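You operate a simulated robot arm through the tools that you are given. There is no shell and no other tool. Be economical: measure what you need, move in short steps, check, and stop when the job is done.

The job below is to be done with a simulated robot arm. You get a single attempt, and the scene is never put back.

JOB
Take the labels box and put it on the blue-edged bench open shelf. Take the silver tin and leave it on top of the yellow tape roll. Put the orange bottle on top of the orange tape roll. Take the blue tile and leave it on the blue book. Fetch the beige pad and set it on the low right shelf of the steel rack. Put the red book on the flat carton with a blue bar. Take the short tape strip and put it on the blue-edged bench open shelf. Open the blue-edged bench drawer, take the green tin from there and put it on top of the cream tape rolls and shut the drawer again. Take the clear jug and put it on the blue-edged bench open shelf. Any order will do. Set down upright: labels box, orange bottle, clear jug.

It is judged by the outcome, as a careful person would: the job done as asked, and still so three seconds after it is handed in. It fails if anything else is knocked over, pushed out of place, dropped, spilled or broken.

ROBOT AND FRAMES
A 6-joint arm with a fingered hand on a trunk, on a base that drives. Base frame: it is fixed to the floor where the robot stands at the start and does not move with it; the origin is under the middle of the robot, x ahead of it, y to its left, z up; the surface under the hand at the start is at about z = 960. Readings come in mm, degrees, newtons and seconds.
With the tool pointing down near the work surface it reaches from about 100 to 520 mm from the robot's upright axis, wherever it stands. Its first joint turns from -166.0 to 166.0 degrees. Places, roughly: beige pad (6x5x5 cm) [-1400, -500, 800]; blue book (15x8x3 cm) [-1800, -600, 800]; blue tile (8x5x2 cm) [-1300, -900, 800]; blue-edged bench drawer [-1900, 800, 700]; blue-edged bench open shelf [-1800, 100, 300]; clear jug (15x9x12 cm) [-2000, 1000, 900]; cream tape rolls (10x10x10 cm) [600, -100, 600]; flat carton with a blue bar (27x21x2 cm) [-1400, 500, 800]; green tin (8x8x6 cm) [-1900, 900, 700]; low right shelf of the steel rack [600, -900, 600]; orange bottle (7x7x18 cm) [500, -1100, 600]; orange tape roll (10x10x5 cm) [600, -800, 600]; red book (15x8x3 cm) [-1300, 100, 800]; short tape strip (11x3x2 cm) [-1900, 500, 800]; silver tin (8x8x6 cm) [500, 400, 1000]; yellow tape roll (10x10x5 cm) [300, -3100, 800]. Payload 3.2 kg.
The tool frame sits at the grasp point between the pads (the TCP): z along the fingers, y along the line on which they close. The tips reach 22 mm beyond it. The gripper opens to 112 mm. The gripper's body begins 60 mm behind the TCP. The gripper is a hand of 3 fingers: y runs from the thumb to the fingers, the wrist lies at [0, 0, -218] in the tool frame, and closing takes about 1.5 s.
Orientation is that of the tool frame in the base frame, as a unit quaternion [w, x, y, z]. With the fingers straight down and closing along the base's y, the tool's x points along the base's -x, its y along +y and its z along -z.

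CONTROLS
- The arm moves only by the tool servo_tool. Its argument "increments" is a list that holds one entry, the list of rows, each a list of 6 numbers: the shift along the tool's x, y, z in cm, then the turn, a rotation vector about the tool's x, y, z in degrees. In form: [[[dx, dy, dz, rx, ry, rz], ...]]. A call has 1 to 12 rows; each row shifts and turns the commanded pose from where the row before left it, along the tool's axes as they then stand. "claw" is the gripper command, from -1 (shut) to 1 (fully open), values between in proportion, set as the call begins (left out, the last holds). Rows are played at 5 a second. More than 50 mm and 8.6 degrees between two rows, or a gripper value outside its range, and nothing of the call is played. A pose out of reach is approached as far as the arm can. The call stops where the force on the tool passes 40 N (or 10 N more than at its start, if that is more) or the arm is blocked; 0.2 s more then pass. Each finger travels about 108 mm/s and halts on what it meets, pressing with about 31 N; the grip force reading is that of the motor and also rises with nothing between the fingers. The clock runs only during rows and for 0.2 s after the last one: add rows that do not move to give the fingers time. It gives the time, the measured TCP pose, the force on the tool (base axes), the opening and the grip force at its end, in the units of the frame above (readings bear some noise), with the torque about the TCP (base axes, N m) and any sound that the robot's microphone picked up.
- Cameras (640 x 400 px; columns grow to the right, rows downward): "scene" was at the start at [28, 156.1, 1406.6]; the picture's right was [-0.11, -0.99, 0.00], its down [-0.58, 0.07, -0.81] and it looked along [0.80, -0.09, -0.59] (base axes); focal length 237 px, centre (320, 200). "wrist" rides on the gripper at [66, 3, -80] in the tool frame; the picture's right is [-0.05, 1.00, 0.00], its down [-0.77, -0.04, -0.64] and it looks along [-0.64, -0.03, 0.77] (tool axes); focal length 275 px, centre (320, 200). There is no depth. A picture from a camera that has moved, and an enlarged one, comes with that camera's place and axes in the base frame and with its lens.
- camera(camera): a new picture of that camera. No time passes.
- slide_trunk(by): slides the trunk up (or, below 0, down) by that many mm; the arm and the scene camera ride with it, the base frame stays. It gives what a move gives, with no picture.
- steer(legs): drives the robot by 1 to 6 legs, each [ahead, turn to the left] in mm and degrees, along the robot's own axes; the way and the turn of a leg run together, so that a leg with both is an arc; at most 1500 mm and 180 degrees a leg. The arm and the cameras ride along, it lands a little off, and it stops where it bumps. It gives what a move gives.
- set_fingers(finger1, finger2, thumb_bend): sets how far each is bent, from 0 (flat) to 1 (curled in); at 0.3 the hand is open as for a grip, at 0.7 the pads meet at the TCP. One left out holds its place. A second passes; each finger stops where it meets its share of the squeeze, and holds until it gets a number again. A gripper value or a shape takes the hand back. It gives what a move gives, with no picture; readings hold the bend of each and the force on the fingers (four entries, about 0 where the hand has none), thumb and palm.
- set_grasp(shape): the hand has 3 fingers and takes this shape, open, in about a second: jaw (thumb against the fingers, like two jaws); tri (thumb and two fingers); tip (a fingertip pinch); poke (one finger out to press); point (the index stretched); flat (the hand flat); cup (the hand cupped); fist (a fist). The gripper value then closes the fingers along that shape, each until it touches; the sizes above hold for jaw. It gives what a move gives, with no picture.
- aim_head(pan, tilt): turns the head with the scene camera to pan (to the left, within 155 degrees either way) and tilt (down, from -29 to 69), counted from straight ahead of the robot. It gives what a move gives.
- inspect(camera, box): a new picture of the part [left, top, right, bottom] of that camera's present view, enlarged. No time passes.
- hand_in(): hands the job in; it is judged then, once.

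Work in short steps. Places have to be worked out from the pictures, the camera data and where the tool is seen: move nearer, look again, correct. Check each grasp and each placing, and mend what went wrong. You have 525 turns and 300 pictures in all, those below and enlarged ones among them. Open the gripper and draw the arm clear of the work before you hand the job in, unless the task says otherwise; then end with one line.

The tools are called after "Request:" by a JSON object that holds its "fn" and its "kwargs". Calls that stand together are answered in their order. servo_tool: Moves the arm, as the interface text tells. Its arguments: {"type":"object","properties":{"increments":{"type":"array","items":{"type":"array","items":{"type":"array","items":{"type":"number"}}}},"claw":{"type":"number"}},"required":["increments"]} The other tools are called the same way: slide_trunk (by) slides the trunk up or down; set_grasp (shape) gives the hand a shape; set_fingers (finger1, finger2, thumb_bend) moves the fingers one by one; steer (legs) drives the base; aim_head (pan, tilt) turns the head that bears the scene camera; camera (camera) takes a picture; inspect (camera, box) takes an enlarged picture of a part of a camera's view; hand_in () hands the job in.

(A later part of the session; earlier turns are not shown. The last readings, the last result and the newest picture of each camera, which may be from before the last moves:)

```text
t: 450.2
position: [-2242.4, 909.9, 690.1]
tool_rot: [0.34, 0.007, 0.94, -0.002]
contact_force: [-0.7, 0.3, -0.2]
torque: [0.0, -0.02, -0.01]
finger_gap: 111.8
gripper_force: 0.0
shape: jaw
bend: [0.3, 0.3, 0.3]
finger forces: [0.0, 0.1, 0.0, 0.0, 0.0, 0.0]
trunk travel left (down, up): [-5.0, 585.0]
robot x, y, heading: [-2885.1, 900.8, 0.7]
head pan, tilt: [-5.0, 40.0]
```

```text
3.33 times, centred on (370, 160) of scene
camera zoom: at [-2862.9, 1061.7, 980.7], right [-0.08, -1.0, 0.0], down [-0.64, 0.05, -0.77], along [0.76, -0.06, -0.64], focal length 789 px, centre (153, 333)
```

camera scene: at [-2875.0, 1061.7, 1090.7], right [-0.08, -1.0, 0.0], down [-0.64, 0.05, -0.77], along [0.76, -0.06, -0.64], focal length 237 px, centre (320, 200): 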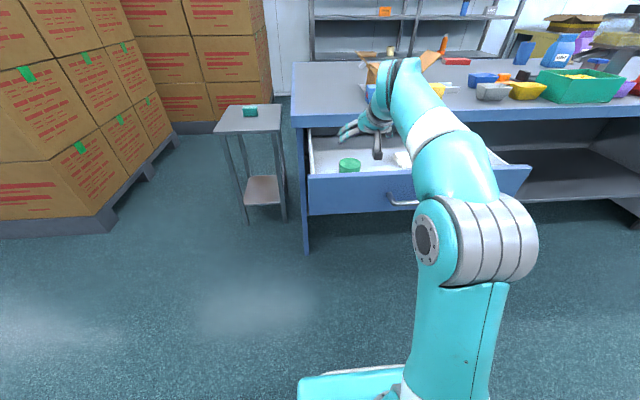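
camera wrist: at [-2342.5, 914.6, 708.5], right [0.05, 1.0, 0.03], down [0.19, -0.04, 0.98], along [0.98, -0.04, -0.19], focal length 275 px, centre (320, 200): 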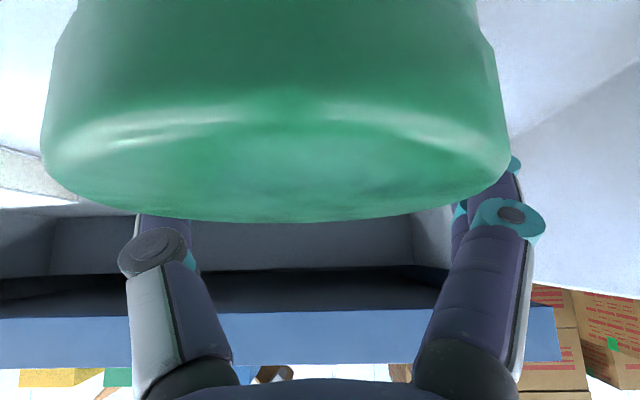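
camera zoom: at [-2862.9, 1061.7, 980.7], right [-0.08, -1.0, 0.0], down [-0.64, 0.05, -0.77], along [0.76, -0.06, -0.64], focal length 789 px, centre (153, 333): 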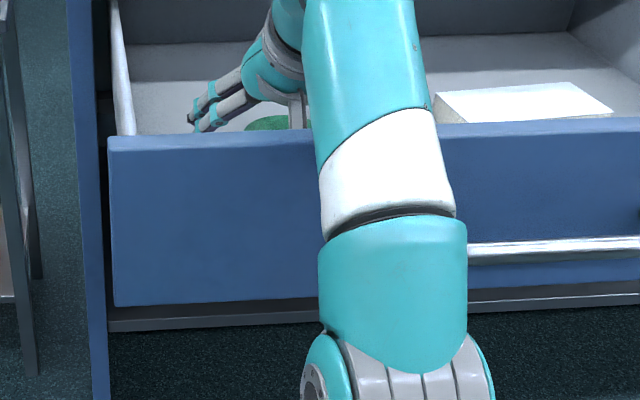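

Raise the trunk 250 mm and re-fold the arm.

Request:
{"fn": "slide_trunk", "kwargs": {"by": 250}}

Request:
{"fn": "servo_tool", "kwargs": {"increments": [[[0, 0, -5, 0, 0, 0], [0, 0, -5, 0, 0, 0], [0, 0, -5, 0, 0, 0], [0, 0, 0, 0, 0, 0]]]}}

Request:
{"fn": "camera", "kwargs": {"camera": "scene"}}

```text
t: 452.7
position: [-2242.5, 910.0, 938.1]
tool_rot: [0.339, 0.006, 0.941, -0.002]
contact_force: [-1.2, -0.2, -1.0]
torque: [0.02, -0.01, 0.0]
finger_gap: 112.3
gripper_force: 0.0
shape: jaw
bend: [0.3, 0.3, 0.3]
finger forces: [0.0, 0.0, 0.0, 0.0, 0.1, 0.0]
trunk travel left (down, up): [-255.0, 335.0]
robot x, y, heading: [-2888.4, 906.0, 0.2]
head pan, tilt: [-5.0, 40.0]
```

```text
t: 453.7
position: [-2343.2, 915.6, 1045.9]
tool_rot: [0.341, 0.006, 0.94, -0.001]
contact_force: [-0.2, -1.1, -0.1]
torque: [-0.02, 0.01, 0.01]
finger_gap: 111.8
gripper_force: 0.1
shape: jaw
bend: [0.3, 0.3, 0.3]
finger forces: [0.1, 0.0, 0.0, 0.0, 0.0, 0.1]
out of reach, approached as far as the arm can: row 3
trunk travel left (down, up): [-255.0, 335.0]
robot x, y, heading: [-2885.8, 904.5, 0.2]
head pan, tilt: [-5.0, 40.0]
```

```text
125 pictures are left
camera scene: at [-2863.2, 1061.8, 1230.6], right [-0.08, -1.0, 0.0], down [-0.64, 0.05, -0.77], along [0.76, -0.06, -0.64], focal length 237 px, centre (320, 200)
```

scene: 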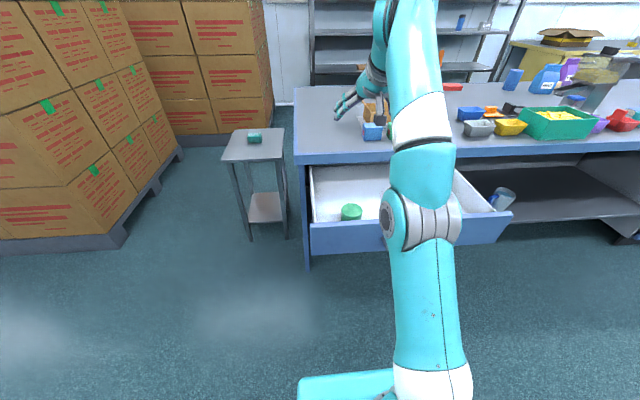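

Now fold down with the arm (pure vertical 200 mm).

Request:
{"fn": "servo_tool", "kwargs": {"increments": [[[3.2, 0, 3.83, 0, 0, 0], [3.2, 0, 3.83, 0, 0, 0], [3.2, 0, 3.83, 0, 0, 0], [3.2, 0, 3.83, 0, 0, 0], [0, 0, 0, 0, 0, 0]]]}}

Request:
{"fn": "camera", "kwargs": {"camera": "wrist"}}

Request:
{"fn": "camera", "kwargs": {"camera": "scene"}}

```text
t: 454.9
position: [-2269.9, 919.2, 973.8]
tool_rot: [0.34, 0.006, 0.94, -0.002]
contact_force: [0.1, -0.2, -0.1]
torque: [0.01, -0.04, -0.03]
finger_gap: 112.0
gripper_force: 0.2
shape: jaw
bend: [0.3, 0.3, 0.3]
finger forces: [0.1, 0.1, 0.0, 0.1, 0.0, 0.1]
out of reach, approached as far as the arm can: row 1, 2, 3, 4
trunk travel left (down, up): [-255.0, 335.0]
robot x, y, heading: [-2884.0, 900.5, 0.3]
head pan, tilt: [-5.0, 40.0]
```

```text
124 pictures are left
camera wrist: at [-2371.1, 924.0, 992.9], right [0.05, 1.0, 0.03], down [0.19, -0.04, 0.98], along [0.98, -0.04, -0.19], focal length 275 px, centre (320, 200)
```

wrist: 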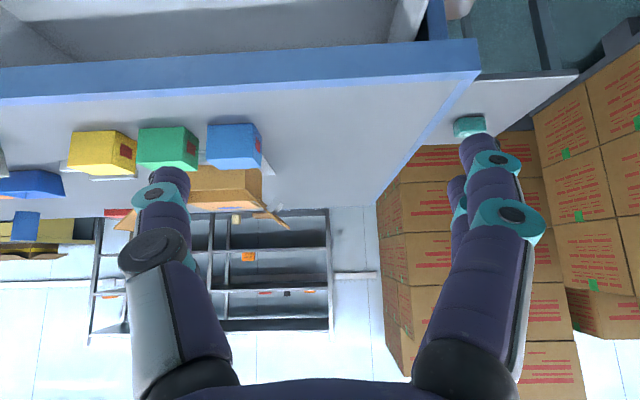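

```text
123 pictures are left
camera scene: at [-2862.7, 1061.8, 1230.7], right [-0.08, -1.0, 0.0], down [-0.64, 0.05, -0.77], along [0.76, -0.06, -0.64], focal length 237 px, centre (320, 200)
```

scene: 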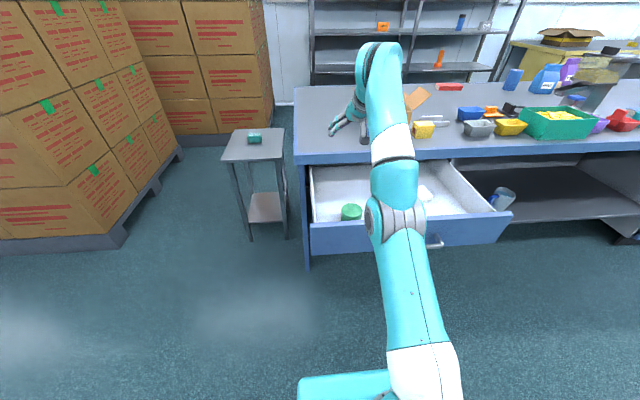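

The straight elbow is singular; I try a purely radial inward move (tool +x) to bend it.

Request:
{"fn": "servo_tool", "kwargs": {"increments": [[[4.5, 0, 0, 0, 0, 0], [4.5, 0, 0, 0, 0, 0], [4.5, 0, 0, 0, 0, 0], [0, 0, 0, 0, 0, 0]]]}}

```text
t: 455.9
position: [-2271.3, 918.8, 973.9]
tool_rot: [0.339, 0.006, 0.941, -0.001]
contact_force: [0.2, 0.2, -0.8]
torque: [0.01, -0.03, 0.01]
finger_gap: 112.2
gripper_force: 0.0
shape: jaw
bend: [0.3, 0.3, 0.3]
finger forces: [0.0, 0.0, 0.0, 0.1, 0.0, 0.0]
out of reach, approached as far as the arm can: row 1, 2, 3
trunk travel left (down, up): [-255.0, 335.0]
robot x, y, heading: [-2888.4, 903.2, 0.2]
head pan, tilt: [-5.0, 40.0]
```

No effect. I try combining inward motion with pitch rotation to leave the singularity.

Request:
{"fn": "servo_tool", "kwargs": {"increments": [[[3.5, 0, -2.5, 0, -8, 0], [3.5, 0, -2.5, 0, -8, 0], [3.5, 0, -2.5, 0, -8, 0], [0, 0, 0, 0, 0, 0]]]}}

```text
t: 456.9
position: [-2288.6, 926.8, 1074.8]
tool_rot: [0.466, 0.005, 0.885, -0.002]
contact_force: [-0.2, -0.2, 0.4]
torque: [0.05, -0.01, 0.02]
finger_gap: 111.9
gripper_force: 0.2
shape: jaw
bend: [0.3, 0.3, 0.3]
finger forces: [0.1, 0.1, 0.0, 0.0, 0.0, 0.0]
out of reach, approached as far as the arm can: row 1, 2, 3
trunk travel left (down, up): [-255.0, 335.0]
robot x, y, heading: [-2888.4, 900.7, 0.1]
head pan, tilt: [-5.0, 40.0]
```

Try a yaw excursion: −48° then back, which gives the wrist a lateral-inward path (this worked earlier).

Request:
{"fn": "servo_tool", "kwargs": {"increments": [[[0, 0, 0, 6.5, 0, 4.5], [0, 0, 0, 6.5, 0, 4.5], [0, 0, 0, 6.5, 0, 4.5], [0, 0, 0, 6.5, 0, 4.5], [0, 0, 0, 6.5, 0, 4.5], [0, 0, 0, 6.5, 0, 4.5], [0, 0, 0, 0, 0, 0]]]}}

Request:
{"fn": "servo_tool", "kwargs": {"increments": [[[0, 0, 0, -6.5, 0, -4.5], [0, 0, 0, -6.5, 0, -4.5], [0, 0, 0, -6.5, 0, -4.5], [0, 0, 0, -6.5, 0, -4.5], [0, 0, 0, -6.5, 0, -4.5], [0, 0, 0, -6.5, 0, -4.5], [0, 0, 0, 0, 0, 0]]]}}

```text
t: 458.5
position: [-2326.2, 935.0, 1020.8]
tool_rot: [0.424, 0.363, 0.808, -0.189]
contact_force: [-0.3, -0.9, -0.4]
torque: [-0.01, 0.01, 0.01]
finger_gap: 112.2
gripper_force: 0.1
shape: jaw
bend: [0.3, 0.3, 0.3]
finger forces: [0.0, 0.1, 0.1, 0.1, 0.1, 0.1]
out of reach, approached as far as the arm can: row 2, 3, 4, 5, 6
trunk travel left (down, up): [-255.0, 335.0]
robot x, y, heading: [-2891.5, 902.2, 0.5]
head pan, tilt: [-5.0, 40.0]
```

```text
t: 460.1
position: [-2325.6, 934.9, 1022.6]
tool_rot: [0.466, 0.005, 0.885, -0.002]
contact_force: [0.3, 0.5, -0.2]
torque: [-0.01, -0.01, 0.03]
finger_gap: 111.8
gripper_force: 0.1
shape: jaw
bend: [0.3, 0.3, 0.3]
finger forces: [0.0, 0.0, 0.0, 0.0, 0.0, 0.0]
trunk travel left (down, up): [-255.0, 335.0]
robot x, y, heading: [-2885.4, 905.1, 0.5]
head pan, tilt: [-5.0, 40.0]
```

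Escaped the singularity. The tin is now close to the drawer front, so I'll push it inward a bit with closed fingers. First drive 80 mm closer and make the tool vertical above the gap.

Request:
{"fn": "steer", "kwargs": {"legs": [[80, 0]]}}

Request:
{"fn": "servo_tool", "kwargs": {"increments": [[[3.48, -0.3, 0.61, 0, 7.9, 0], [3.36, -0.3, 1.08, 0, 7.9, 0], [3.18, -0.3, 1.55, 0, 7.9, 0], [2.94, -0.3, 1.97, 0, 7.9, 0], [2.65, -0.3, 2.33, 0, 7.9, 0], [2.31, -0.3, 2.67, 0, 7.9, 0], [1.94, -0.3, 2.96, 0, 7.9, 0], [0, 0, 0, 0, 0, 0]]]}}

Request:
{"fn": "camera", "kwargs": {"camera": "wrist"}}

```text
t: 461.2
position: [-2246.6, 935.0, 1021.6]
tool_rot: [0.465, 0.007, 0.885, -0.003]
contact_force: [0.0, 0.0, 0.4]
torque: [0.01, -0.01, 0.01]
finger_gap: 112.0
gripper_force: 0.1
shape: jaw
bend: [0.3, 0.3, 0.3]
finger forces: [0.0, 0.1, 0.2, 0.1, 0.0, 0.0]
trunk travel left (down, up): [-255.0, 335.0]
robot x, y, heading: [-2803.2, 906.3, 0.3]
head pan, tilt: [-5.0, 40.0]
```

```text
t: 463.0
position: [-2349.8, 915.0, 797.3]
tool_rot: [0.001, 0.006, 1.0, 0.0]
contact_force: [-0.3, -0.6, 0.4]
torque: [0.02, 0.0, 0.01]
finger_gap: 111.6
gripper_force: 0.0
shape: jaw
bend: [0.3, 0.3, 0.3]
finger forces: [0.1, 0.0, 0.0, 0.1, 0.1, 0.0]
trunk travel left (down, up): [-255.0, 335.0]
robot x, y, heading: [-2810.2, 907.6, 0.0]
head pan, tilt: [-5.0, 40.0]
```

```text
122 pictures are left
camera wrist: at [-2414.5, 918.9, 877.1], right [0.06, 1.0, 0.0], down [0.77, -0.05, 0.64], along [0.64, -0.04, -0.77], focal length 275 px, centre (320, 200)
```

wrist: 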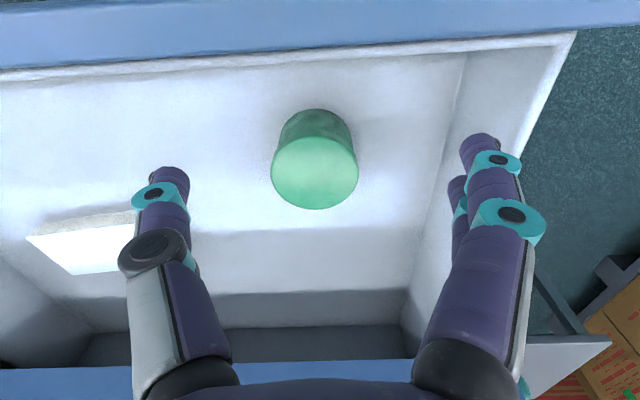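

Better idea: a vertical grasp fits (camera stays inside the drawer). I'll grip the tin vertically, shift it inward, then regrip at 40°. Drive 30 mm closer and move above it.

Request:
{"fn": "steer", "kwargs": {"legs": [[30, 0]]}}

Request:
{"fn": "servo_tool", "kwargs": {"increments": [[[-2.5, -0.5, 2, 0, 0, 0], [-2.3, -0.5, 2.5, 0, 0, 0], [0, 0, 0, 0, 0, 0]]]}}

Request:
{"fn": "camera", "kwargs": {"camera": "wrist"}}

```text
t: 463.8
position: [-2319.7, 914.2, 798.1]
tool_rot: [0.002, 0.007, 1.0, 0.001]
contact_force: [-0.5, -0.8, -1.1]
torque: [0.0, -0.02, 0.0]
finger_gap: 111.9
gripper_force: 0.1
shape: jaw
bend: [0.3, 0.3, 0.3]
finger forces: [0.0, 0.1, 0.1, 0.0, 0.1, 0.1]
trunk travel left (down, up): [-255.0, 335.0]
robot x, y, heading: [-2779.4, 902.1, 0.2]
head pan, tilt: [-5.0, 40.0]
```

```text
t: 464.6
position: [-2270.4, 904.8, 751.5]
tool_rot: [0.001, 0.007, 1.0, 0.001]
contact_force: [-0.6, 0.2, -0.1]
torque: [0.02, 0.02, 0.02]
finger_gap: 111.9
gripper_force: 0.1
shape: jaw
bend: [0.3, 0.3, 0.3]
finger forces: [0.0, 0.0, 0.0, 0.0, 0.0, 0.0]
trunk travel left (down, up): [-255.0, 335.0]
robot x, y, heading: [-2776.5, 906.3, 0.1]
head pan, tilt: [-5.0, 40.0]
```

```text
121 pictures are left
camera wrist: at [-2336.0, 908.5, 831.9], right [0.06, 1.0, 0.0], down [0.77, -0.05, 0.64], along [0.64, -0.04, -0.77], focal length 275 px, centre (320, 200)
```

wrist: 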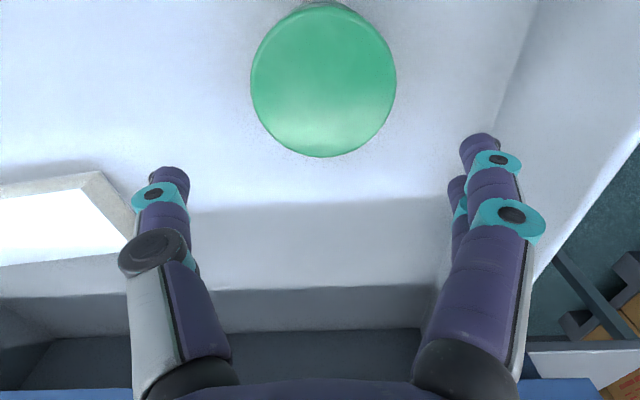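

Tin centre ≈(-2291, 907), top ≈672. Shift back 20 mm and descend over it.

Request:
{"fn": "servo_tool", "kwargs": {"increments": [[[2.0, 0.2, 0, 0, 0, 0], [0, 0, 3, 0, 0, 0], [0, 0, 2.5, 0, 0, 0], [0, 0, 0, 0, 0, 0]]]}}

Request:
{"fn": "camera", "kwargs": {"camera": "wrist"}}

```text
t: 465.6
position: [-2291.4, 906.9, 696.8]
tool_rot: [0.002, 0.007, 1.0, 0.001]
contact_force: [0.2, -0.2, -0.1]
torque: [-0.01, -0.01, -0.02]
finger_gap: 112.0
gripper_force: 0.0
shape: jaw
bend: [0.3, 0.3, 0.3]
finger forces: [0.0, 0.0, 0.1, 0.0, 0.1, 0.0]
trunk travel left (down, up): [-255.0, 335.0]
robot x, y, heading: [-2776.2, 903.1, 0.4]
head pan, tilt: [-5.0, 40.0]
```

```text
120 pictures are left
camera wrist: at [-2355.9, 910.6, 777.0], right [0.06, 1.0, 0.0], down [0.77, -0.05, 0.64], along [0.64, -0.04, -0.77], focal length 275 px, centre (320, 200)
```

wrist: 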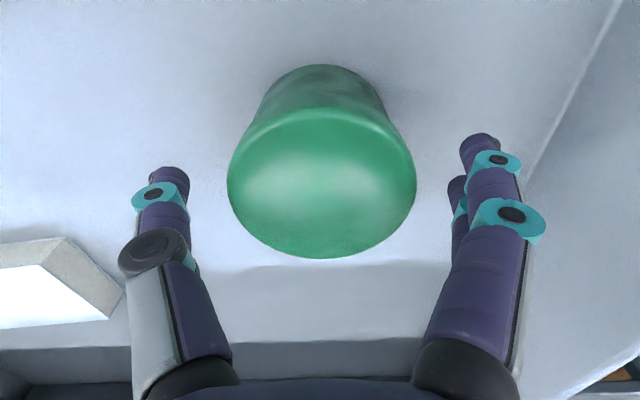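

Aligned. Descend 42 mm and close.

Request:
{"fn": "servo_tool", "kwargs": {"increments": [[[-0.2, 0, 2.2, 0, 0, 0], [0, 0, 2.0, 0, 0, 0], [0, 0, 0, 0, 0, 0]]]}}

Request:
{"fn": "servo_tool", "kwargs": {"increments": [[[0, 0, 0, 0, 0, 0], [0, 0, 0, 0, 0, 0], [0, 0, 0, 0, 0, 0], [0, 0, 0, 0, 0, 0], [0, 0, 0, 0, 0, 0], [0, 0, 0, 0, 0, 0], [0, 0, 0, 0, 0, 0]]], "claw": -1}}

Request:
{"fn": "camera", "kwargs": {"camera": "wrist"}}

```text
t: 466.5
position: [-2285.9, 905.2, 660.4]
tool_rot: [0.009, 0.007, 1.0, 0.001]
contact_force: [0.6, -0.1, 24.5]
torque: [0.19, 0.12, 0.07]
finger_gap: 111.6
gripper_force: 0.0
shape: jaw
bend: [0.3, 0.3, 0.3]
finger forces: [8.8, 4.9, 0.1, 0.0, 11.1, 0.0]
trunk travel left (down, up): [-255.0, 335.0]
robot x, y, heading: [-2782.2, 904.9, 0.1]
head pan, tilt: [-5.0, 40.0]
stopped in row 3: the force on the tool passed its limit at 42 N (the readings are from after the stop); the commanded pose is now the measured one
```

```text
t: 466.9
position: [-2286.6, 906.9, 662.5]
tool_rot: [0.013, 0.006, 1.0, 0.001]
contact_force: [0.8, -1.9, 37.4]
torque: [0.37, 0.18, 0.08]
finger_gap: 62.6
gripper_force: 31.4
shape: jaw
bend: [0.73, 0.73, 0.73]
finger forces: [29.2, 24.3, 0.0, 0.0, 38.9, 0.0]
trunk travel left (down, up): [-255.0, 335.0]
robot x, y, heading: [-2776.5, 900.2, 0.4]
head pan, tilt: [-5.0, 40.0]
stopped in row 2: the force on the tool passed its limit at 47 N (the readings are from after the stop); the commanded pose is now the measured one
```

```text
119 pictures are left
camera wrist: at [-2352.7, 910.2, 742.1], right [0.06, 1.0, 0.0], down [0.75, -0.05, 0.66], along [0.65, -0.04, -0.76], focal length 275 px, centre (320, 200)
```

wrist: 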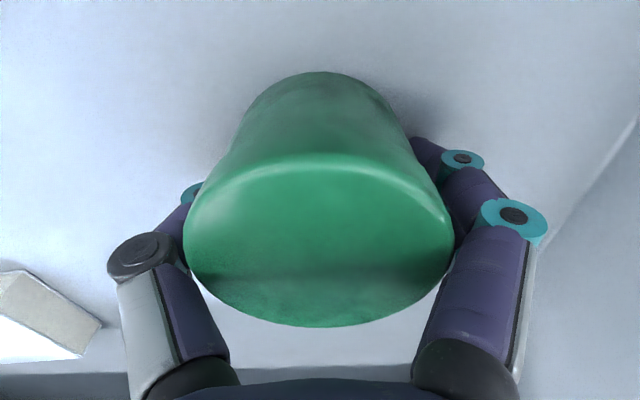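

Fingertips touched the drawer floor (z≈638), tin gripped. Lift slightly.

Request:
{"fn": "servo_tool", "kwargs": {"increments": [[[0, 0, -0.5, 0, 0, 0], [0, 0, -1.0, 0, 0, 0], [0, 0, -1.0, 0, 0, 0], [0, 0, 0, 0, 0, 0], [0, 0, 0, 0, 0, 0]]]}}

Request:
{"fn": "camera", "kwargs": {"camera": "wrist"}}

```text
t: 468.1
position: [-2286.0, 905.6, 684.7]
tool_rot: [0.008, 0.007, 1.0, 0.001]
contact_force: [0.0, -0.3, -1.7]
torque: [0.01, -0.02, 0.03]
finger_gap: 60.1
gripper_force: 31.6
shape: jaw
bend: [0.72, 0.73, 0.72]
finger forces: [15.3, 14.4, 0.0, 0.0, 29.4, 0.1]
trunk travel left (down, up): [-255.0, 335.0]
robot x, y, heading: [-2782.2, 906.0, 0.2]
head pan, tilt: [-5.0, 40.0]
```

```text
118 pictures are left
camera wrist: at [-2352.4, 910.1, 764.0], right [0.06, 1.0, 0.0], down [0.76, -0.05, 0.65], along [0.65, -0.04, -0.76], focal length 275 px, centre (320, 200)
```

wrist: 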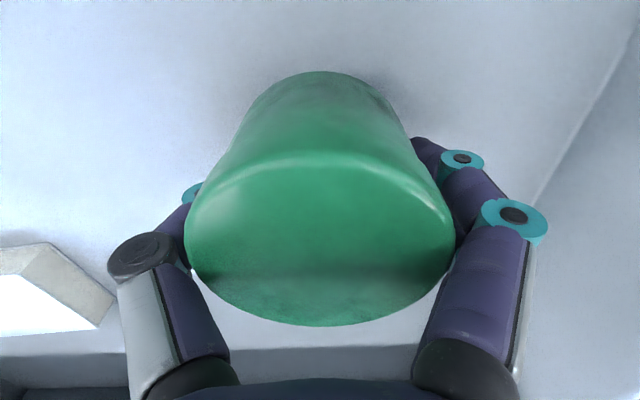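

Held. I carry it 55 mm inward inside the drawer and set it down for a regrip at 40°.

Request:
{"fn": "servo_tool", "kwargs": {"increments": [[[-2.8, 0, 0, 0, 0, 0], [-2.7, 0, 0, 0, 0, 0], [0, 0, 1.2, 0, 0, 0], [0, 0, 0.7, 0, 0, 0], [0, 0, 0.2, 0, 0, 0], [0, 0, 0, 0, 0, 0]]]}}

```text
t: 469.5
position: [-2230.9, 905.5, 664.7]
tool_rot: [0.009, 0.007, 1.0, 0.001]
contact_force: [0.3, 0.9, -0.9]
torque: [0.0, 0.0, 0.01]
finger_gap: 60.4
gripper_force: 31.3
shape: jaw
bend: [0.72, 0.73, 0.72]
finger forces: [15.3, 14.4, 0.0, 0.0, 29.4, 0.0]
trunk travel left (down, up): [-255.0, 335.0]
robot x, y, heading: [-2775.5, 902.2, -0.0]
head pan, tilt: [-5.0, 40.0]
```

Request:
{"fn": "servo_tool", "kwargs": {"increments": [[[0, 0, 0.2, 0, 0, 0], [0, 0, 0.2, 0, 0, 0], [0, 0, 0.2, 0, 0, 0], [0, 0, 0, 0, 0, 0]]]}}

Request:
{"fn": "servo_tool", "kwargs": {"increments": [[[0, 0, 0, 0, 0, 0], [0, 0, 0, 0, 0, 0], [0, 0, 0, 0, 0, 0], [0, 0, 0, 0, 0, 0], [0, 0, 0, 0, 0, 0], [0, 0, -2, 0, 0, 0], [0, 0, -3, 0, 0, 0], [0, 0, -4, 0, 0, 0], [0, 0, 0, 0, 0, 0]]], "claw": 1}}

Request:
{"fn": "camera", "kwargs": {"camera": "wrist"}}

```text
t: 470.6
position: [-2230.1, 904.4, 663.2]
tool_rot: [0.015, 0.007, 1.0, 0.001]
contact_force: [-0.3, 0.2, 20.7]
torque: [0.32, 0.12, -0.01]
finger_gap: 59.3
gripper_force: 31.3
shape: jaw
bend: [0.73, 0.73, 0.72]
finger forces: [25.9, 18.8, 0.0, 0.0, 33.8, 0.0]
trunk travel left (down, up): [-255.0, 335.0]
robot x, y, heading: [-2780.9, 904.6, 0.2]
head pan, tilt: [-5.0, 40.0]
stopped in row 4: the force on the tool passed its limit at 41 N (the readings are from after the stop); the commanded pose is now the measured one
```

```text
t: 471.1
position: [-2226.6, 904.4, 661.7]
tool_rot: [0.015, 0.008, 1.0, 0.001]
contact_force: [-0.5, 0.3, 2.7]
torque: [0.06, 0.02, -0.02]
finger_gap: 111.7
gripper_force: 0.0
shape: jaw
bend: [0.3, 0.31, 0.3]
finger forces: [2.7, 0.3, 0.0, 0.0, 0.2, 0.1]
trunk travel left (down, up): [-255.0, 335.0]
robot x, y, heading: [-2780.2, 902.7, 0.4]
head pan, tilt: [-5.0, 40.0]
stopped in row 2: the force on the tool passed its limit at 45 N (the readings are from after the stop); the commanded pose is now the measured one
```

```text
117 pictures are left
camera wrist: at [-2295.2, 908.7, 741.1], right [0.06, 1.0, 0.0], down [0.75, -0.05, 0.66], along [0.66, -0.04, -0.75], focal length 275 px, centre (320, 200)
```

wrist: 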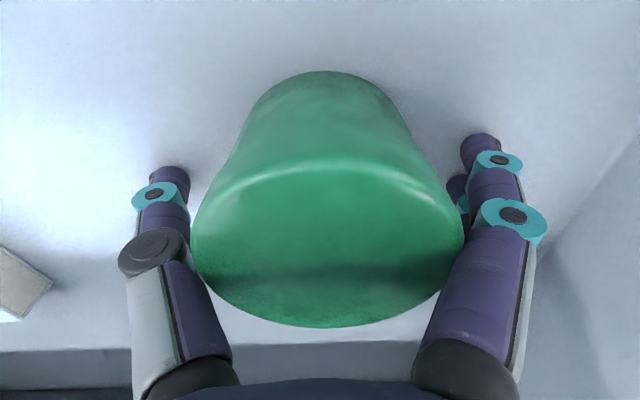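

Released upright. I rise 90 mm and pitch the tool to 40°.

Request:
{"fn": "servo_tool", "kwargs": {"increments": [[[0, 0, -3, 0, 0, 0], [0, 0, -3, 0, 0, 0], [0, 0, -4, 0, 0, 0], [0.4, 0, 0, 0, -8, 0], [0.4, 0, 0, 0, -8, 0], [0.4, 0, 0, 0, -8, 0], [0.2, 0, 0, 0, -8, 0], [0, 0, 0, 0, -8, 0], [0, 0, 0, 0, 0, 0]]]}}

Request:
{"fn": "camera", "kwargs": {"camera": "wrist"}}

```text
t: 473.1
position: [-2245.2, 904.8, 760.3]
tool_rot: [0.357, 0.007, 0.934, -0.002]
contact_force: [0.5, 0.6, 0.6]
torque: [0.02, -0.01, -0.04]
finger_gap: 111.7
gripper_force: 0.0
shape: jaw
bend: [0.3, 0.3, 0.3]
finger forces: [0.1, 0.1, 0.1, 0.0, 0.0, 0.0]
trunk travel left (down, up): [-255.0, 335.0]
robot x, y, heading: [-2777.1, 902.5, 0.2]
head pan, tilt: [-5.0, 40.0]
```

```text
116 pictures are left
camera wrist: at [-2347.0, 909.6, 776.5], right [0.05, 1.0, 0.03], down [0.15, -0.04, 0.99], along [0.99, -0.04, -0.15], focal length 275 px, centre (320, 200)
```

wrist: 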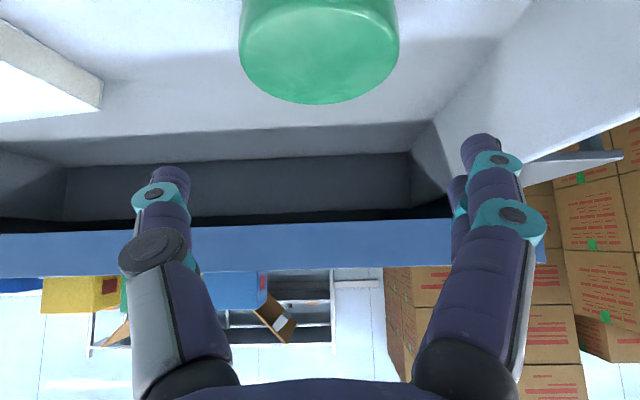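

Tin at ≈(-2225, 906). Descend to the 40° grasp pose.

Request:
{"fn": "servo_tool", "kwargs": {"increments": [[[1.79, 0, 2.25, 0, 0, 0], [1.79, 0, 2.25, 0, 0, 0], [1.7, 0, 2.15, 0, 0, 0], [0, 0, 0, 0, 0, 0]]]}}

Request:
{"fn": "camera", "kwargs": {"camera": "wrist"}}

```text
t: 474.1
position: [-2241.7, 908.6, 695.4]
tool_rot: [0.354, 0.002, 0.935, 0.007]
contact_force: [-0.4, 0.4, 0.1]
torque: [0.0, 0.0, -0.02]
finger_gap: 112.2
gripper_force: 0.0
shape: jaw
bend: [0.3, 0.3, 0.3]
finger forces: [0.0, 0.0, 0.1, 0.1, 0.0, 0.1]
out of reach, approached as far as the arm can: row 2, 3
trunk travel left (down, up): [-255.0, 335.0]
robot x, y, heading: [-2778.4, 903.6, 0.3]
head pan, tilt: [-5.0, 40.0]
```

```text
115 pictures are left
camera wrist: at [-2343.3, 911.8, 712.6], right [0.04, 1.0, 0.05], down [0.16, -0.05, 0.99], along [0.99, -0.03, -0.16], focal length 275 px, centre (320, 200)
```

wrist: 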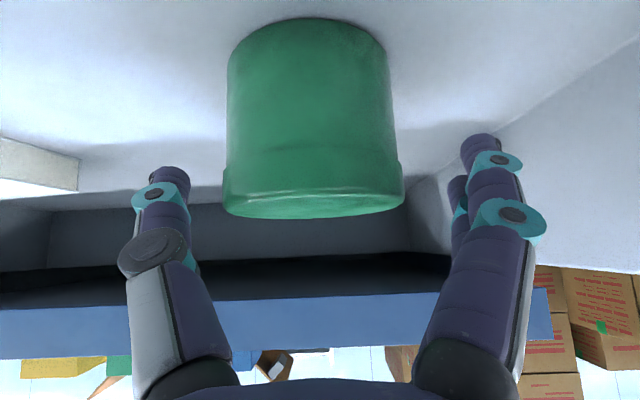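

Wrist singularity limits it; lower by the trunk 22 mm instead.

Request:
{"fn": "slide_trunk", "kwargs": {"by": -22}}

Request:
{"fn": "camera", "kwargs": {"camera": "wrist"}}

```text
t: 474.8
position: [-2241.4, 908.5, 672.8]
tool_rot: [0.354, 0.003, 0.935, 0.008]
contact_force: [-1.0, 0.3, -0.4]
torque: [0.0, 0.01, 0.01]
finger_gap: 112.0
gripper_force: 0.1
shape: jaw
bend: [0.3, 0.3, 0.3]
finger forces: [0.1, 0.0, 0.0, 0.0, 0.0, 0.0]
trunk travel left (down, up): [-233.0, 357.0]
robot x, y, heading: [-2778.9, 907.2, 0.2]
head pan, tilt: [-5.0, 40.0]
```

```text
114 pictures are left
camera wrist: at [-2343.4, 911.8, 690.8], right [0.04, 1.0, 0.05], down [0.16, -0.05, 0.99], along [0.99, -0.03, -0.16], focal length 275 px, centre (320, 200)
```

wrist: 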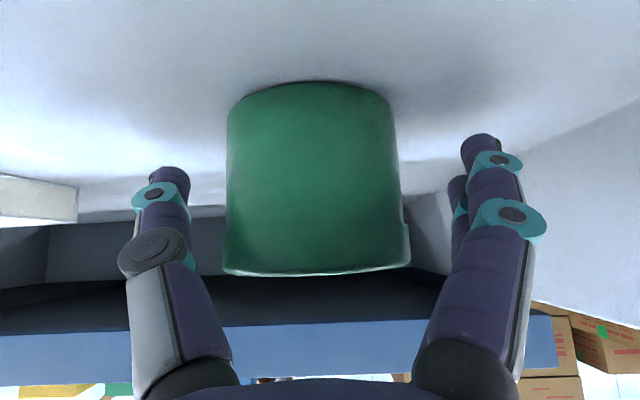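

Same geometry as the successful silver-tin grasp. Close.

Request:
{"fn": "servo_tool", "kwargs": {"increments": [[[0, 0, 0, 0, 0, 0], [0, 0, 0, 0, 0, 0], [0, 0, 0, 0, 0, 0], [0, 0, 0, 0, 0, 0], [0, 0, 0, 0, 0, 0], [0, 0, 0, 0, 0, 0], [0, 0, 0, 0, 0, 0]]], "claw": -1}}

Request:
{"fn": "slide_trunk", "kwargs": {"by": 25}}

Request:
{"fn": "camera", "kwargs": {"camera": "wrist"}}

```text
t: 476.4
position: [-2241.3, 907.8, 673.8]
tool_rot: [0.354, 0.003, 0.935, 0.007]
contact_force: [0.3, -0.3, 0.1]
torque: [-0.01, 0.02, -0.03]
finger_gap: 62.7
gripper_force: 31.3
shape: jaw
bend: [0.72, 0.72, 0.72]
finger forces: [13.8, 13.9, 0.0, 0.1, 27.7, 0.0]
trunk travel left (down, up): [-233.0, 357.0]
robot x, y, heading: [-2776.9, 902.9, 0.5]
head pan, tilt: [-5.0, 40.0]
```

```text
t: 477.1
position: [-2241.5, 907.6, 699.6]
tool_rot: [0.355, 0.004, 0.935, 0.007]
contact_force: [0.1, -0.4, -1.2]
torque: [0.05, 0.02, 0.04]
finger_gap: 62.5
gripper_force: 31.0
shape: jaw
bend: [0.72, 0.72, 0.72]
finger forces: [14.0, 13.9, 0.1, 0.0, 27.8, 0.0]
trunk travel left (down, up): [-258.0, 332.0]
robot x, y, heading: [-2774.6, 906.6, 0.1]
head pan, tilt: [-5.0, 40.0]
```

```text
113 pictures are left
camera wrist: at [-2343.3, 911.9, 715.8], right [0.04, 1.0, 0.05], down [0.16, -0.05, 0.99], along [0.99, -0.03, -0.16], focal length 275 px, centre (320, 200)
```

wrist: 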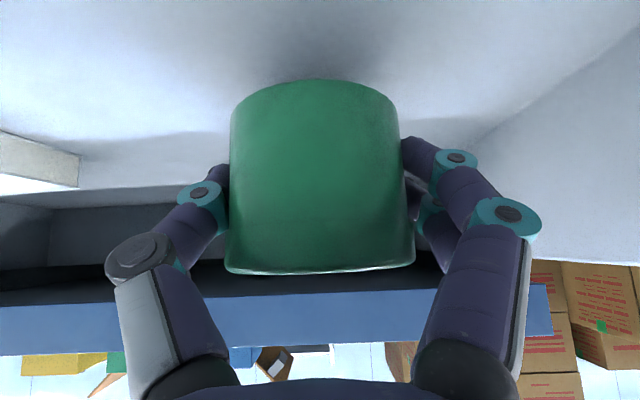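

Green tin firmly held. Raise clear of the drawer front and reverse out.

Request:
{"fn": "slide_trunk", "kwargs": {"by": 170}}

Request:
{"fn": "steer", "kwargs": {"legs": [[-150, 0], [0, 90], [975, 0], [0, -90], [1460, 0]]}}

```text
t: 479.0
position: [-2242.0, 907.8, 869.4]
tool_rot: [0.354, 0.003, 0.935, 0.007]
contact_force: [-0.9, -0.1, -1.7]
torque: [-0.01, 0.01, -0.03]
finger_gap: 62.4
gripper_force: 31.2
shape: jaw
bend: [0.72, 0.72, 0.72]
finger forces: [13.9, 13.7, 0.1, 0.0, 27.8, 0.0]
trunk travel left (down, up): [-428.0, 162.0]
robot x, y, heading: [-2778.4, 907.6, 0.1]
head pan, tilt: [-5.0, 40.0]
```

```text
t: 499.6
position: [-933.8, 1851.2, 869.1]
tool_rot: [0.355, 0.012, 0.935, 0.003]
contact_force: [0.9, 0.2, -2.8]
torque: [0.0, -0.01, -0.03]
finger_gap: 62.7
gripper_force: 31.2
shape: jaw
bend: [0.72, 0.72, 0.72]
finger forces: [13.9, 13.9, 0.0, 0.1, 27.6, 0.1]
trunk travel left (down, up): [-428.0, 162.0]
robot x, y, heading: [-1471.3, 1853.5, -0.5]
head pan, tilt: [-5.0, 40.0]
```

Continue around to the rack's left bay in front of the cream rolls.

Request:
{"fn": "steer", "kwargs": {"legs": [[0, -40], [568, 0], [0, -30], [1450, 0], [230, 0], [0, 70]]}}

Request:
{"fn": "aim_head", "kwargs": {"pan": 0, "tilt": 35}}

Request:
{"fn": "camera", "kwargs": {"camera": "scene"}}

```text
t: 517.3
position: [67.6, -73.9, 869.3]
tool_rot: [0.354, 0.001, 0.935, 0.008]
contact_force: [-0.3, -0.3, -1.8]
torque: [0.0, -0.02, 0.01]
finger_gap: 62.5
gripper_force: 31.2
shape: jaw
bend: [0.72, 0.72, 0.72]
finger forces: [13.9, 13.9, 0.1, 0.0, 27.7, 0.1]
trunk travel left (down, up): [-428.0, 162.0]
robot x, y, heading: [-467.0, -80.1, 0.5]
head pan, tilt: [-5.0, 40.0]
```

```text
t: 517.9
position: [67.4, -73.4, 868.4]
tool_rot: [0.354, 0.001, 0.935, 0.008]
contact_force: [-0.1, 0.1, -1.6]
torque: [0.04, -0.03, 0.03]
finger_gap: 62.7
gripper_force: 30.9
shape: jaw
bend: [0.72, 0.72, 0.72]
finger forces: [13.9, 13.9, 0.0, 0.0, 27.7, 0.0]
trunk travel left (down, up): [-428.0, 162.0]
robot x, y, heading: [-466.8, -82.5, 0.3]
head pan, tilt: [0.0, 35.0]
```

```text
112 pictures are left
camera scene: at [-441.6, 83.5, 1411.2], right [0.01, -1.0, 0.0], down [-0.57, -0.01, -0.82], along [0.82, 0.01, -0.57], focal length 237 px, centre (320, 200)
```

scene: 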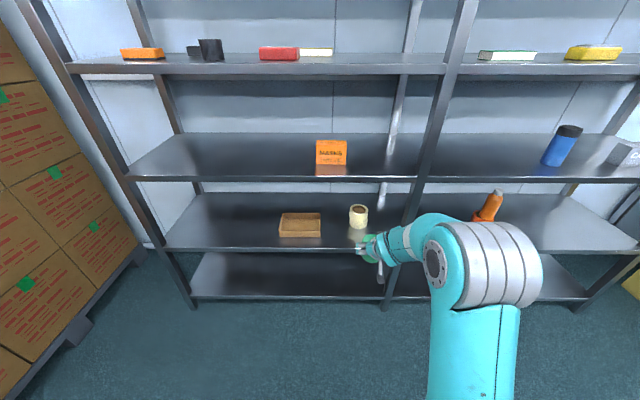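

Cream rolls at ≈(575,-105). Lower the trunk 230 mm, raise with the arm 80 mm for a healthier arm posture.

Request:
{"fn": "slide_trunk", "kwargs": {"by": -230}}

Request:
{"fn": "servo_tool", "kwargs": {"increments": [[[-2.65, 0, -3.0, 0, 0, 0], [-2.65, 0, -3.0, 0, 0, 0], [0, 0, 0, 0, 0, 0]]]}}

Request:
{"fn": "steer", "kwargs": {"legs": [[340, 0]]}}

Request:
{"fn": "camera", "kwargs": {"camera": "scene"}}

Request:
{"fn": "camera", "kwargs": {"camera": "wrist"}}

```text
t: 520.4
position: [67.0, -73.5, 638.3]
tool_rot: [0.354, 0.0, 0.935, 0.009]
contact_force: [0.2, -0.4, -1.8]
torque: [-0.01, 0.02, 0.02]
finger_gap: 62.6
gripper_force: 31.1
shape: jaw
bend: [0.72, 0.72, 0.72]
finger forces: [13.8, 14.0, 0.0, 0.0, 27.7, 0.0]
trunk travel left (down, up): [-198.0, 392.0]
robot x, y, heading: [-470.3, -87.3, 0.4]
head pan, tilt: [0.0, 35.0]
```

```text
t: 521.1
position: [65.3, -76.1, 719.4]
tool_rot: [0.354, 0.0, 0.935, 0.009]
contact_force: [0.5, 0.6, -1.4]
torque: [0.0, 0.0, 0.02]
finger_gap: 62.5
gripper_force: 31.3
shape: jaw
bend: [0.72, 0.72, 0.72]
finger forces: [13.9, 13.9, 0.0, 0.0, 27.7, 0.0]
trunk travel left (down, up): [-198.0, 392.0]
robot x, y, heading: [-468.8, -81.2, 0.7]
head pan, tilt: [0.0, 35.0]
```

```text
t: 523.4
position: [412.3, -69.7, 717.9]
tool_rot: [0.354, -0.001, 0.935, 0.009]
contact_force: [0.3, -0.8, -0.9]
torque: [-0.01, -0.01, 0.0]
finger_gap: 62.2
gripper_force: 31.0
shape: jaw
bend: [0.72, 0.72, 0.72]
finger forces: [13.8, 13.9, 0.1, 0.0, 27.7, 0.0]
trunk travel left (down, up): [-198.0, 392.0]
robot x, y, heading: [-125.6, -78.4, 0.6]
head pan, tilt: [0.0, 35.0]
```

```text
111 pictures are left
camera scene: at [-97.4, 87.3, 1181.2], right [0.01, -1.0, 0.0], down [-0.57, -0.01, -0.82], along [0.82, 0.01, -0.57], focal length 237 px, centre (320, 200)
```

scene: 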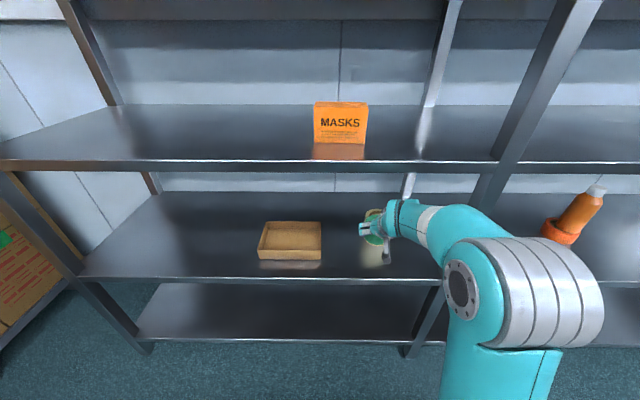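

```text
110 pictures are left
camera wrist: at [309.6, -68.2, 735.7], right [0.03, 1.0, 0.05], down [0.16, -0.05, 0.99], along [0.99, -0.02, -0.16], focal length 275 px, centre (320, 200)
```

wrist: 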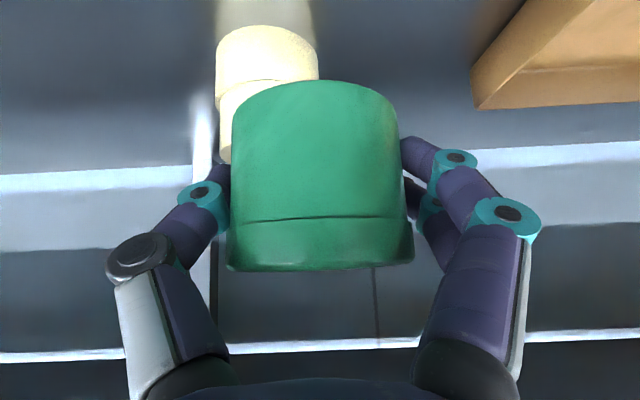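

Tin at (435,-70), rolls' axis at ≈(564,-119), top ≈655. Move over it with ~25 mm clearance.

Request:
{"fn": "servo_tool", "kwargs": {"increments": [[[-2.4, -1.15, 2.14, 0, 0, 0], [-2.4, -1.15, 2.14, 0, 0, 0], [-2.4, -1.15, 2.14, 0, 0, 0], [-1.2, -0.6, 1.07, 0, 0, 0], [0, 0, 0, 0, 0, 0]]]}}

Request:
{"fn": "camera", "kwargs": {"camera": "wrist"}}

Request:
{"fn": "inspect", "kwargs": {"camera": "scene", "box": [320, 170, 480, 270]}}

```text
t: 524.6
position: [524.2, -111.3, 717.1]
tool_rot: [0.354, -0.001, 0.935, 0.009]
contact_force: [-0.6, 0.2, -1.2]
torque: [-0.03, 0.0, 0.03]
finger_gap: 62.7
gripper_force: 31.3
shape: jaw
bend: [0.72, 0.72, 0.72]
finger forces: [13.9, 14.0, 0.0, 0.0, 27.7, 0.0]
trunk travel left (down, up): [-198.0, 392.0]
robot x, y, heading: [-125.7, -79.5, 0.8]
head pan, tilt: [0.0, 35.0]
```

```text
109 pictures are left
camera wrist: at [423.1, -108.0, 734.0], right [0.03, 1.0, 0.05], down [0.16, -0.05, 0.99], along [0.99, -0.02, -0.16], focal length 275 px, centre (320, 200)
```

wrist: 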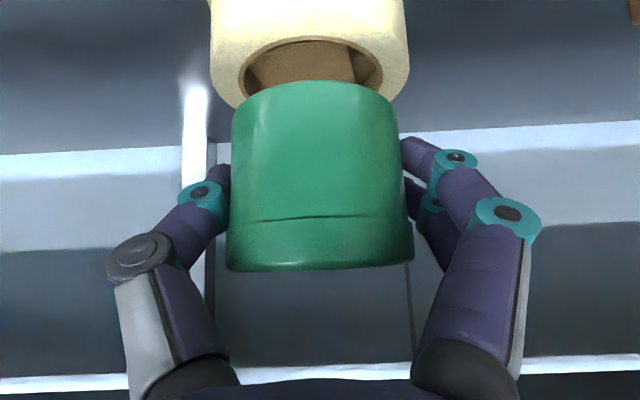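

```text
4.00 times, centred on (400, 220) of scene
camera zoom: at [-97.2, 87.3, 1181.2], right [0.01, -1.0, 0.0], down [-0.57, -0.01, -0.82], along [0.82, 0.01, -0.57], focal length 947 px, centre (0, 120)
```

zoom: 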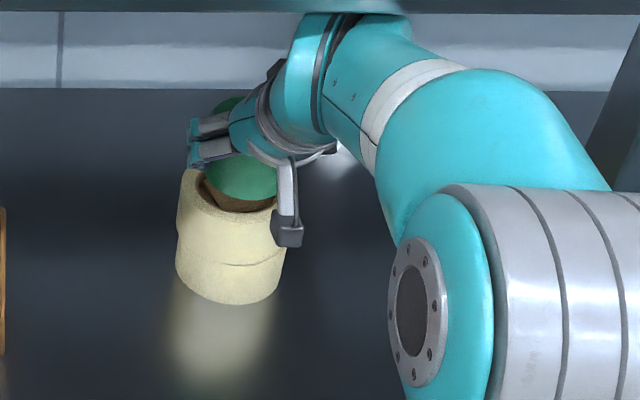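

Roll axis ≈(564,-114); tin at (548,-110). Shift +16 mm forward, −3 mm, and lower in small steps.

Request:
{"fn": "servo_tool", "kwargs": {"increments": [[[-1.2, -0.3, 1.06, 0, 0, 0], [0.6, 0, 0.68, 0, 0, 0], [0.4, 0, 0.45, 0, 0, 0], [0.2, 0, 0.22, 0, 0, 0], [0, 0, 0, 0, 0, 0]]]}}

Request:
{"fn": "camera", "kwargs": {"camera": "wrist"}}

```text
t: 525.8
position: [539.9, -112.1, 698.8]
tool_rot: [0.353, -0.001, 0.936, 0.009]
contact_force: [0.0, 0.2, -1.1]
torque: [0.0, -0.01, 0.0]
finger_gap: 62.4
gripper_force: 31.1
shape: jaw
bend: [0.72, 0.72, 0.72]
finger forces: [13.9, 13.9, 0.0, 0.0, 27.6, 0.0]
trunk travel left (down, up): [-198.0, 392.0]
robot x, y, heading: [-125.4, -79.6, 0.8]
head pan, tilt: [0.0, 35.0]
```

```text
107 pictures are left
camera wrist: at [438.7, -110.4, 716.1], right [0.03, 1.0, 0.05], down [0.16, -0.05, 0.99], along [0.99, -0.02, -0.16], focal length 275 px, centre (320, 200)
```

wrist: 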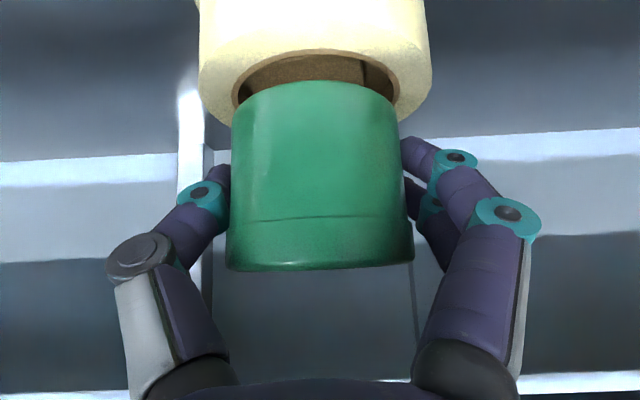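

Centred on the rolls. Continue lowering in 2–3 mm steps to contact.

Request:
{"fn": "servo_tool", "kwargs": {"increments": [[[0.2, 0, 0.22, 0, 0, 0], [0.2, 0, 0.22, 0, 0, 0], [0.2, 0, 0.22, 0, 0, 0], [0, 0, 0, 0, 0, 0]]]}}

```text
t: 526.8
position: [539.6, -112.6, 690.3]
tool_rot: [0.354, 0.0, 0.935, 0.008]
contact_force: [0.3, 0.1, -2.2]
torque: [-0.02, 0.02, -0.01]
finger_gap: 62.5
gripper_force: 30.8
shape: jaw
bend: [0.72, 0.72, 0.72]
finger forces: [13.9, 13.9, 0.0, 0.0, 27.7, 0.0]
trunk travel left (down, up): [-198.0, 392.0]
robot x, y, heading: [-124.7, -79.4, 0.5]
head pan, tilt: [0.0, 35.0]
```

Request:
{"fn": "servo_tool", "kwargs": {"increments": [[[0.15, 0, 0.17, 0, 0, 0], [0.15, 0, 0.17, 0, 0, 0], [0.15, 0, 0.17, 0, 0, 0], [0, 0, 0, 0, 0, 0]]]}}

Request:
{"fn": "camera", "kwargs": {"camera": "wrist"}}

Request:
{"fn": "inspect", "kwargs": {"camera": "scene", "box": [320, 170, 480, 270]}}

```text
t: 527.8
position: [540.4, -111.3, 687.7]
tool_rot: [0.357, -0.002, 0.934, 0.009]
contact_force: [3.9, 0.8, 21.0]
torque: [-0.03, -0.2, -0.02]
finger_gap: 62.2
gripper_force: 31.2
shape: jaw
bend: [0.73, 0.72, 0.72]
finger forces: [15.4, 15.1, 0.1, 0.1, 29.9, 0.0]
trunk travel left (down, up): [-198.0, 392.0]
robot x, y, heading: [-124.5, -81.0, 0.8]
head pan, tilt: [0.0, 35.0]
```

```text
106 pictures are left
camera wrist: at [437.8, -110.2, 703.6], right [0.03, 1.0, 0.05], down [0.15, -0.05, 0.99], along [0.99, -0.02, -0.15], focal length 275 px, centre (320, 200)
```

wrist: 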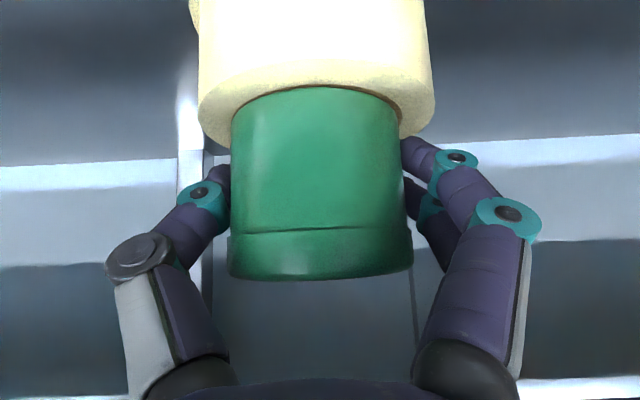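

```text
4.00 times, centred on (400, 220) of scene
camera zoom: at [-99.3, 87.4, 1181.5], right [0.01, -1.0, 0.0], down [-0.57, -0.01, -0.82], along [0.82, 0.01, -0.57], focal length 947 px, centre (0, 120)
```

zoom: 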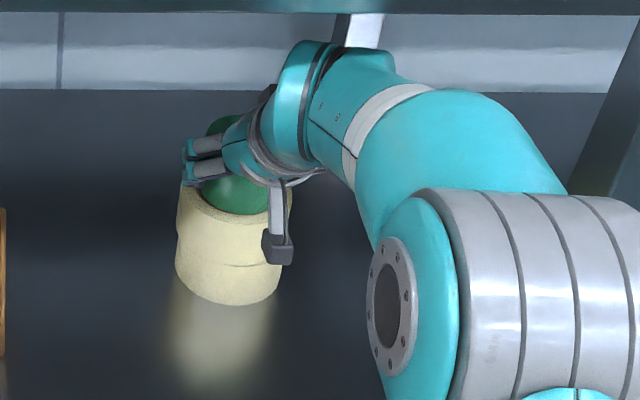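

Contact (21 N), tin centred over the roll. Release.

Request:
{"fn": "servo_tool", "kwargs": {"increments": [[[0, 0, 0, 0, 0, 0], [0, 0, 0, 0, 0, 0], [0, 0, 0, 0, 0, 0], [0, 0, 0, 0, 0, 0], [0, 0, 0, 0, 0, 0]]], "claw": 1}}

Request:
{"fn": "camera", "kwargs": {"camera": "wrist"}}

```text
t: 529.0
position: [541.1, -112.2, 683.3]
tool_rot: [0.354, -0.001, 0.935, 0.009]
contact_force: [0.2, 0.2, 0.1]
torque: [-0.03, 0.01, -0.02]
finger_gap: 112.0
gripper_force: 0.1
shape: jaw
bend: [0.3, 0.3, 0.3]
finger forces: [0.0, 0.0, 0.0, 0.0, 0.0, 0.0]
trunk travel left (down, up): [-198.0, 392.0]
robot x, y, heading: [-125.7, -79.1, 0.6]
head pan, tilt: [0.0, 35.0]
```

```text
104 pictures are left
camera wrist: at [438.1, -110.1, 700.8], right [0.03, 1.0, 0.05], down [0.16, -0.05, 0.99], along [0.99, -0.02, -0.16], focal length 275 px, centre (320, 200)
```

wrist: 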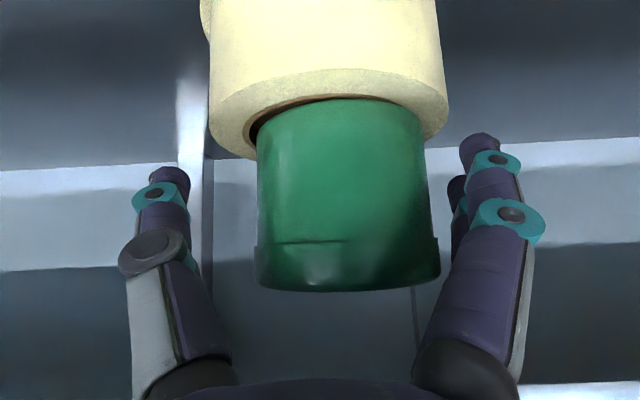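

Withdraw backward and inspect how it rests.

Request:
{"fn": "servo_tool", "kwargs": {"increments": [[[1.1, 0, -1.0, 0, 0, 0], [2.6, 0, -2.3, 0, 0, 0], [3.0, 0, -2.6, 0, 0, 0], [3.0, 0, -2.6, 0, 0, 0], [0, 0, 0, 0, 0, 0]]]}}

Request:
{"fn": "camera", "kwargs": {"camera": "wrist"}}

Request:
{"fn": "inspect", "kwargs": {"camera": "scene", "box": [320, 170, 440, 260]}}

```text
t: 530.2
position: [410.3, -113.2, 683.4]
tool_rot: [0.354, -0.001, 0.935, 0.009]
contact_force: [0.1, -0.2, -0.1]
torque: [0.02, -0.03, -0.03]
finger_gap: 112.4
gripper_force: 0.0
shape: jaw
bend: [0.3, 0.3, 0.3]
finger forces: [0.0, 0.1, 0.0, 0.0, 0.1, 0.0]
trunk travel left (down, up): [-198.0, 392.0]
robot x, y, heading: [-123.8, -76.0, 0.8]
head pan, tilt: [0.0, 35.0]
```

```text
103 pictures are left
camera wrist: at [308.5, -110.8, 700.3], right [0.03, 1.0, 0.05], down [0.16, -0.05, 0.99], along [0.99, -0.02, -0.16], focal length 275 px, centre (320, 200)
```

wrist: 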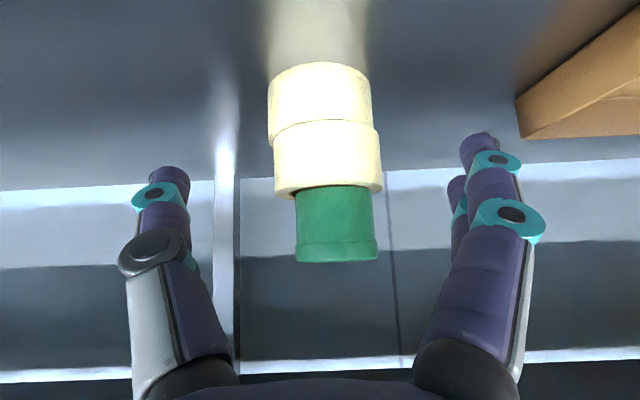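

```text
4.44 times, centred on (380, 215) of scene
camera zoom: at [-97.5, 87.3, 1181.2], right [0.01, -1.0, 0.0], down [-0.57, -0.01, -0.82], along [0.82, 0.01, -0.57], focal length 1052 px, centre (53, 133)
```

zoom: 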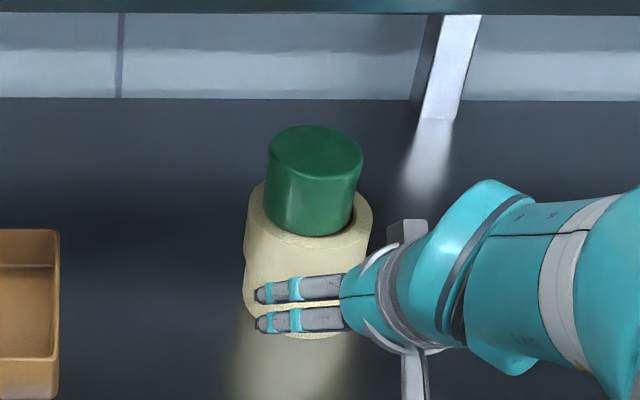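

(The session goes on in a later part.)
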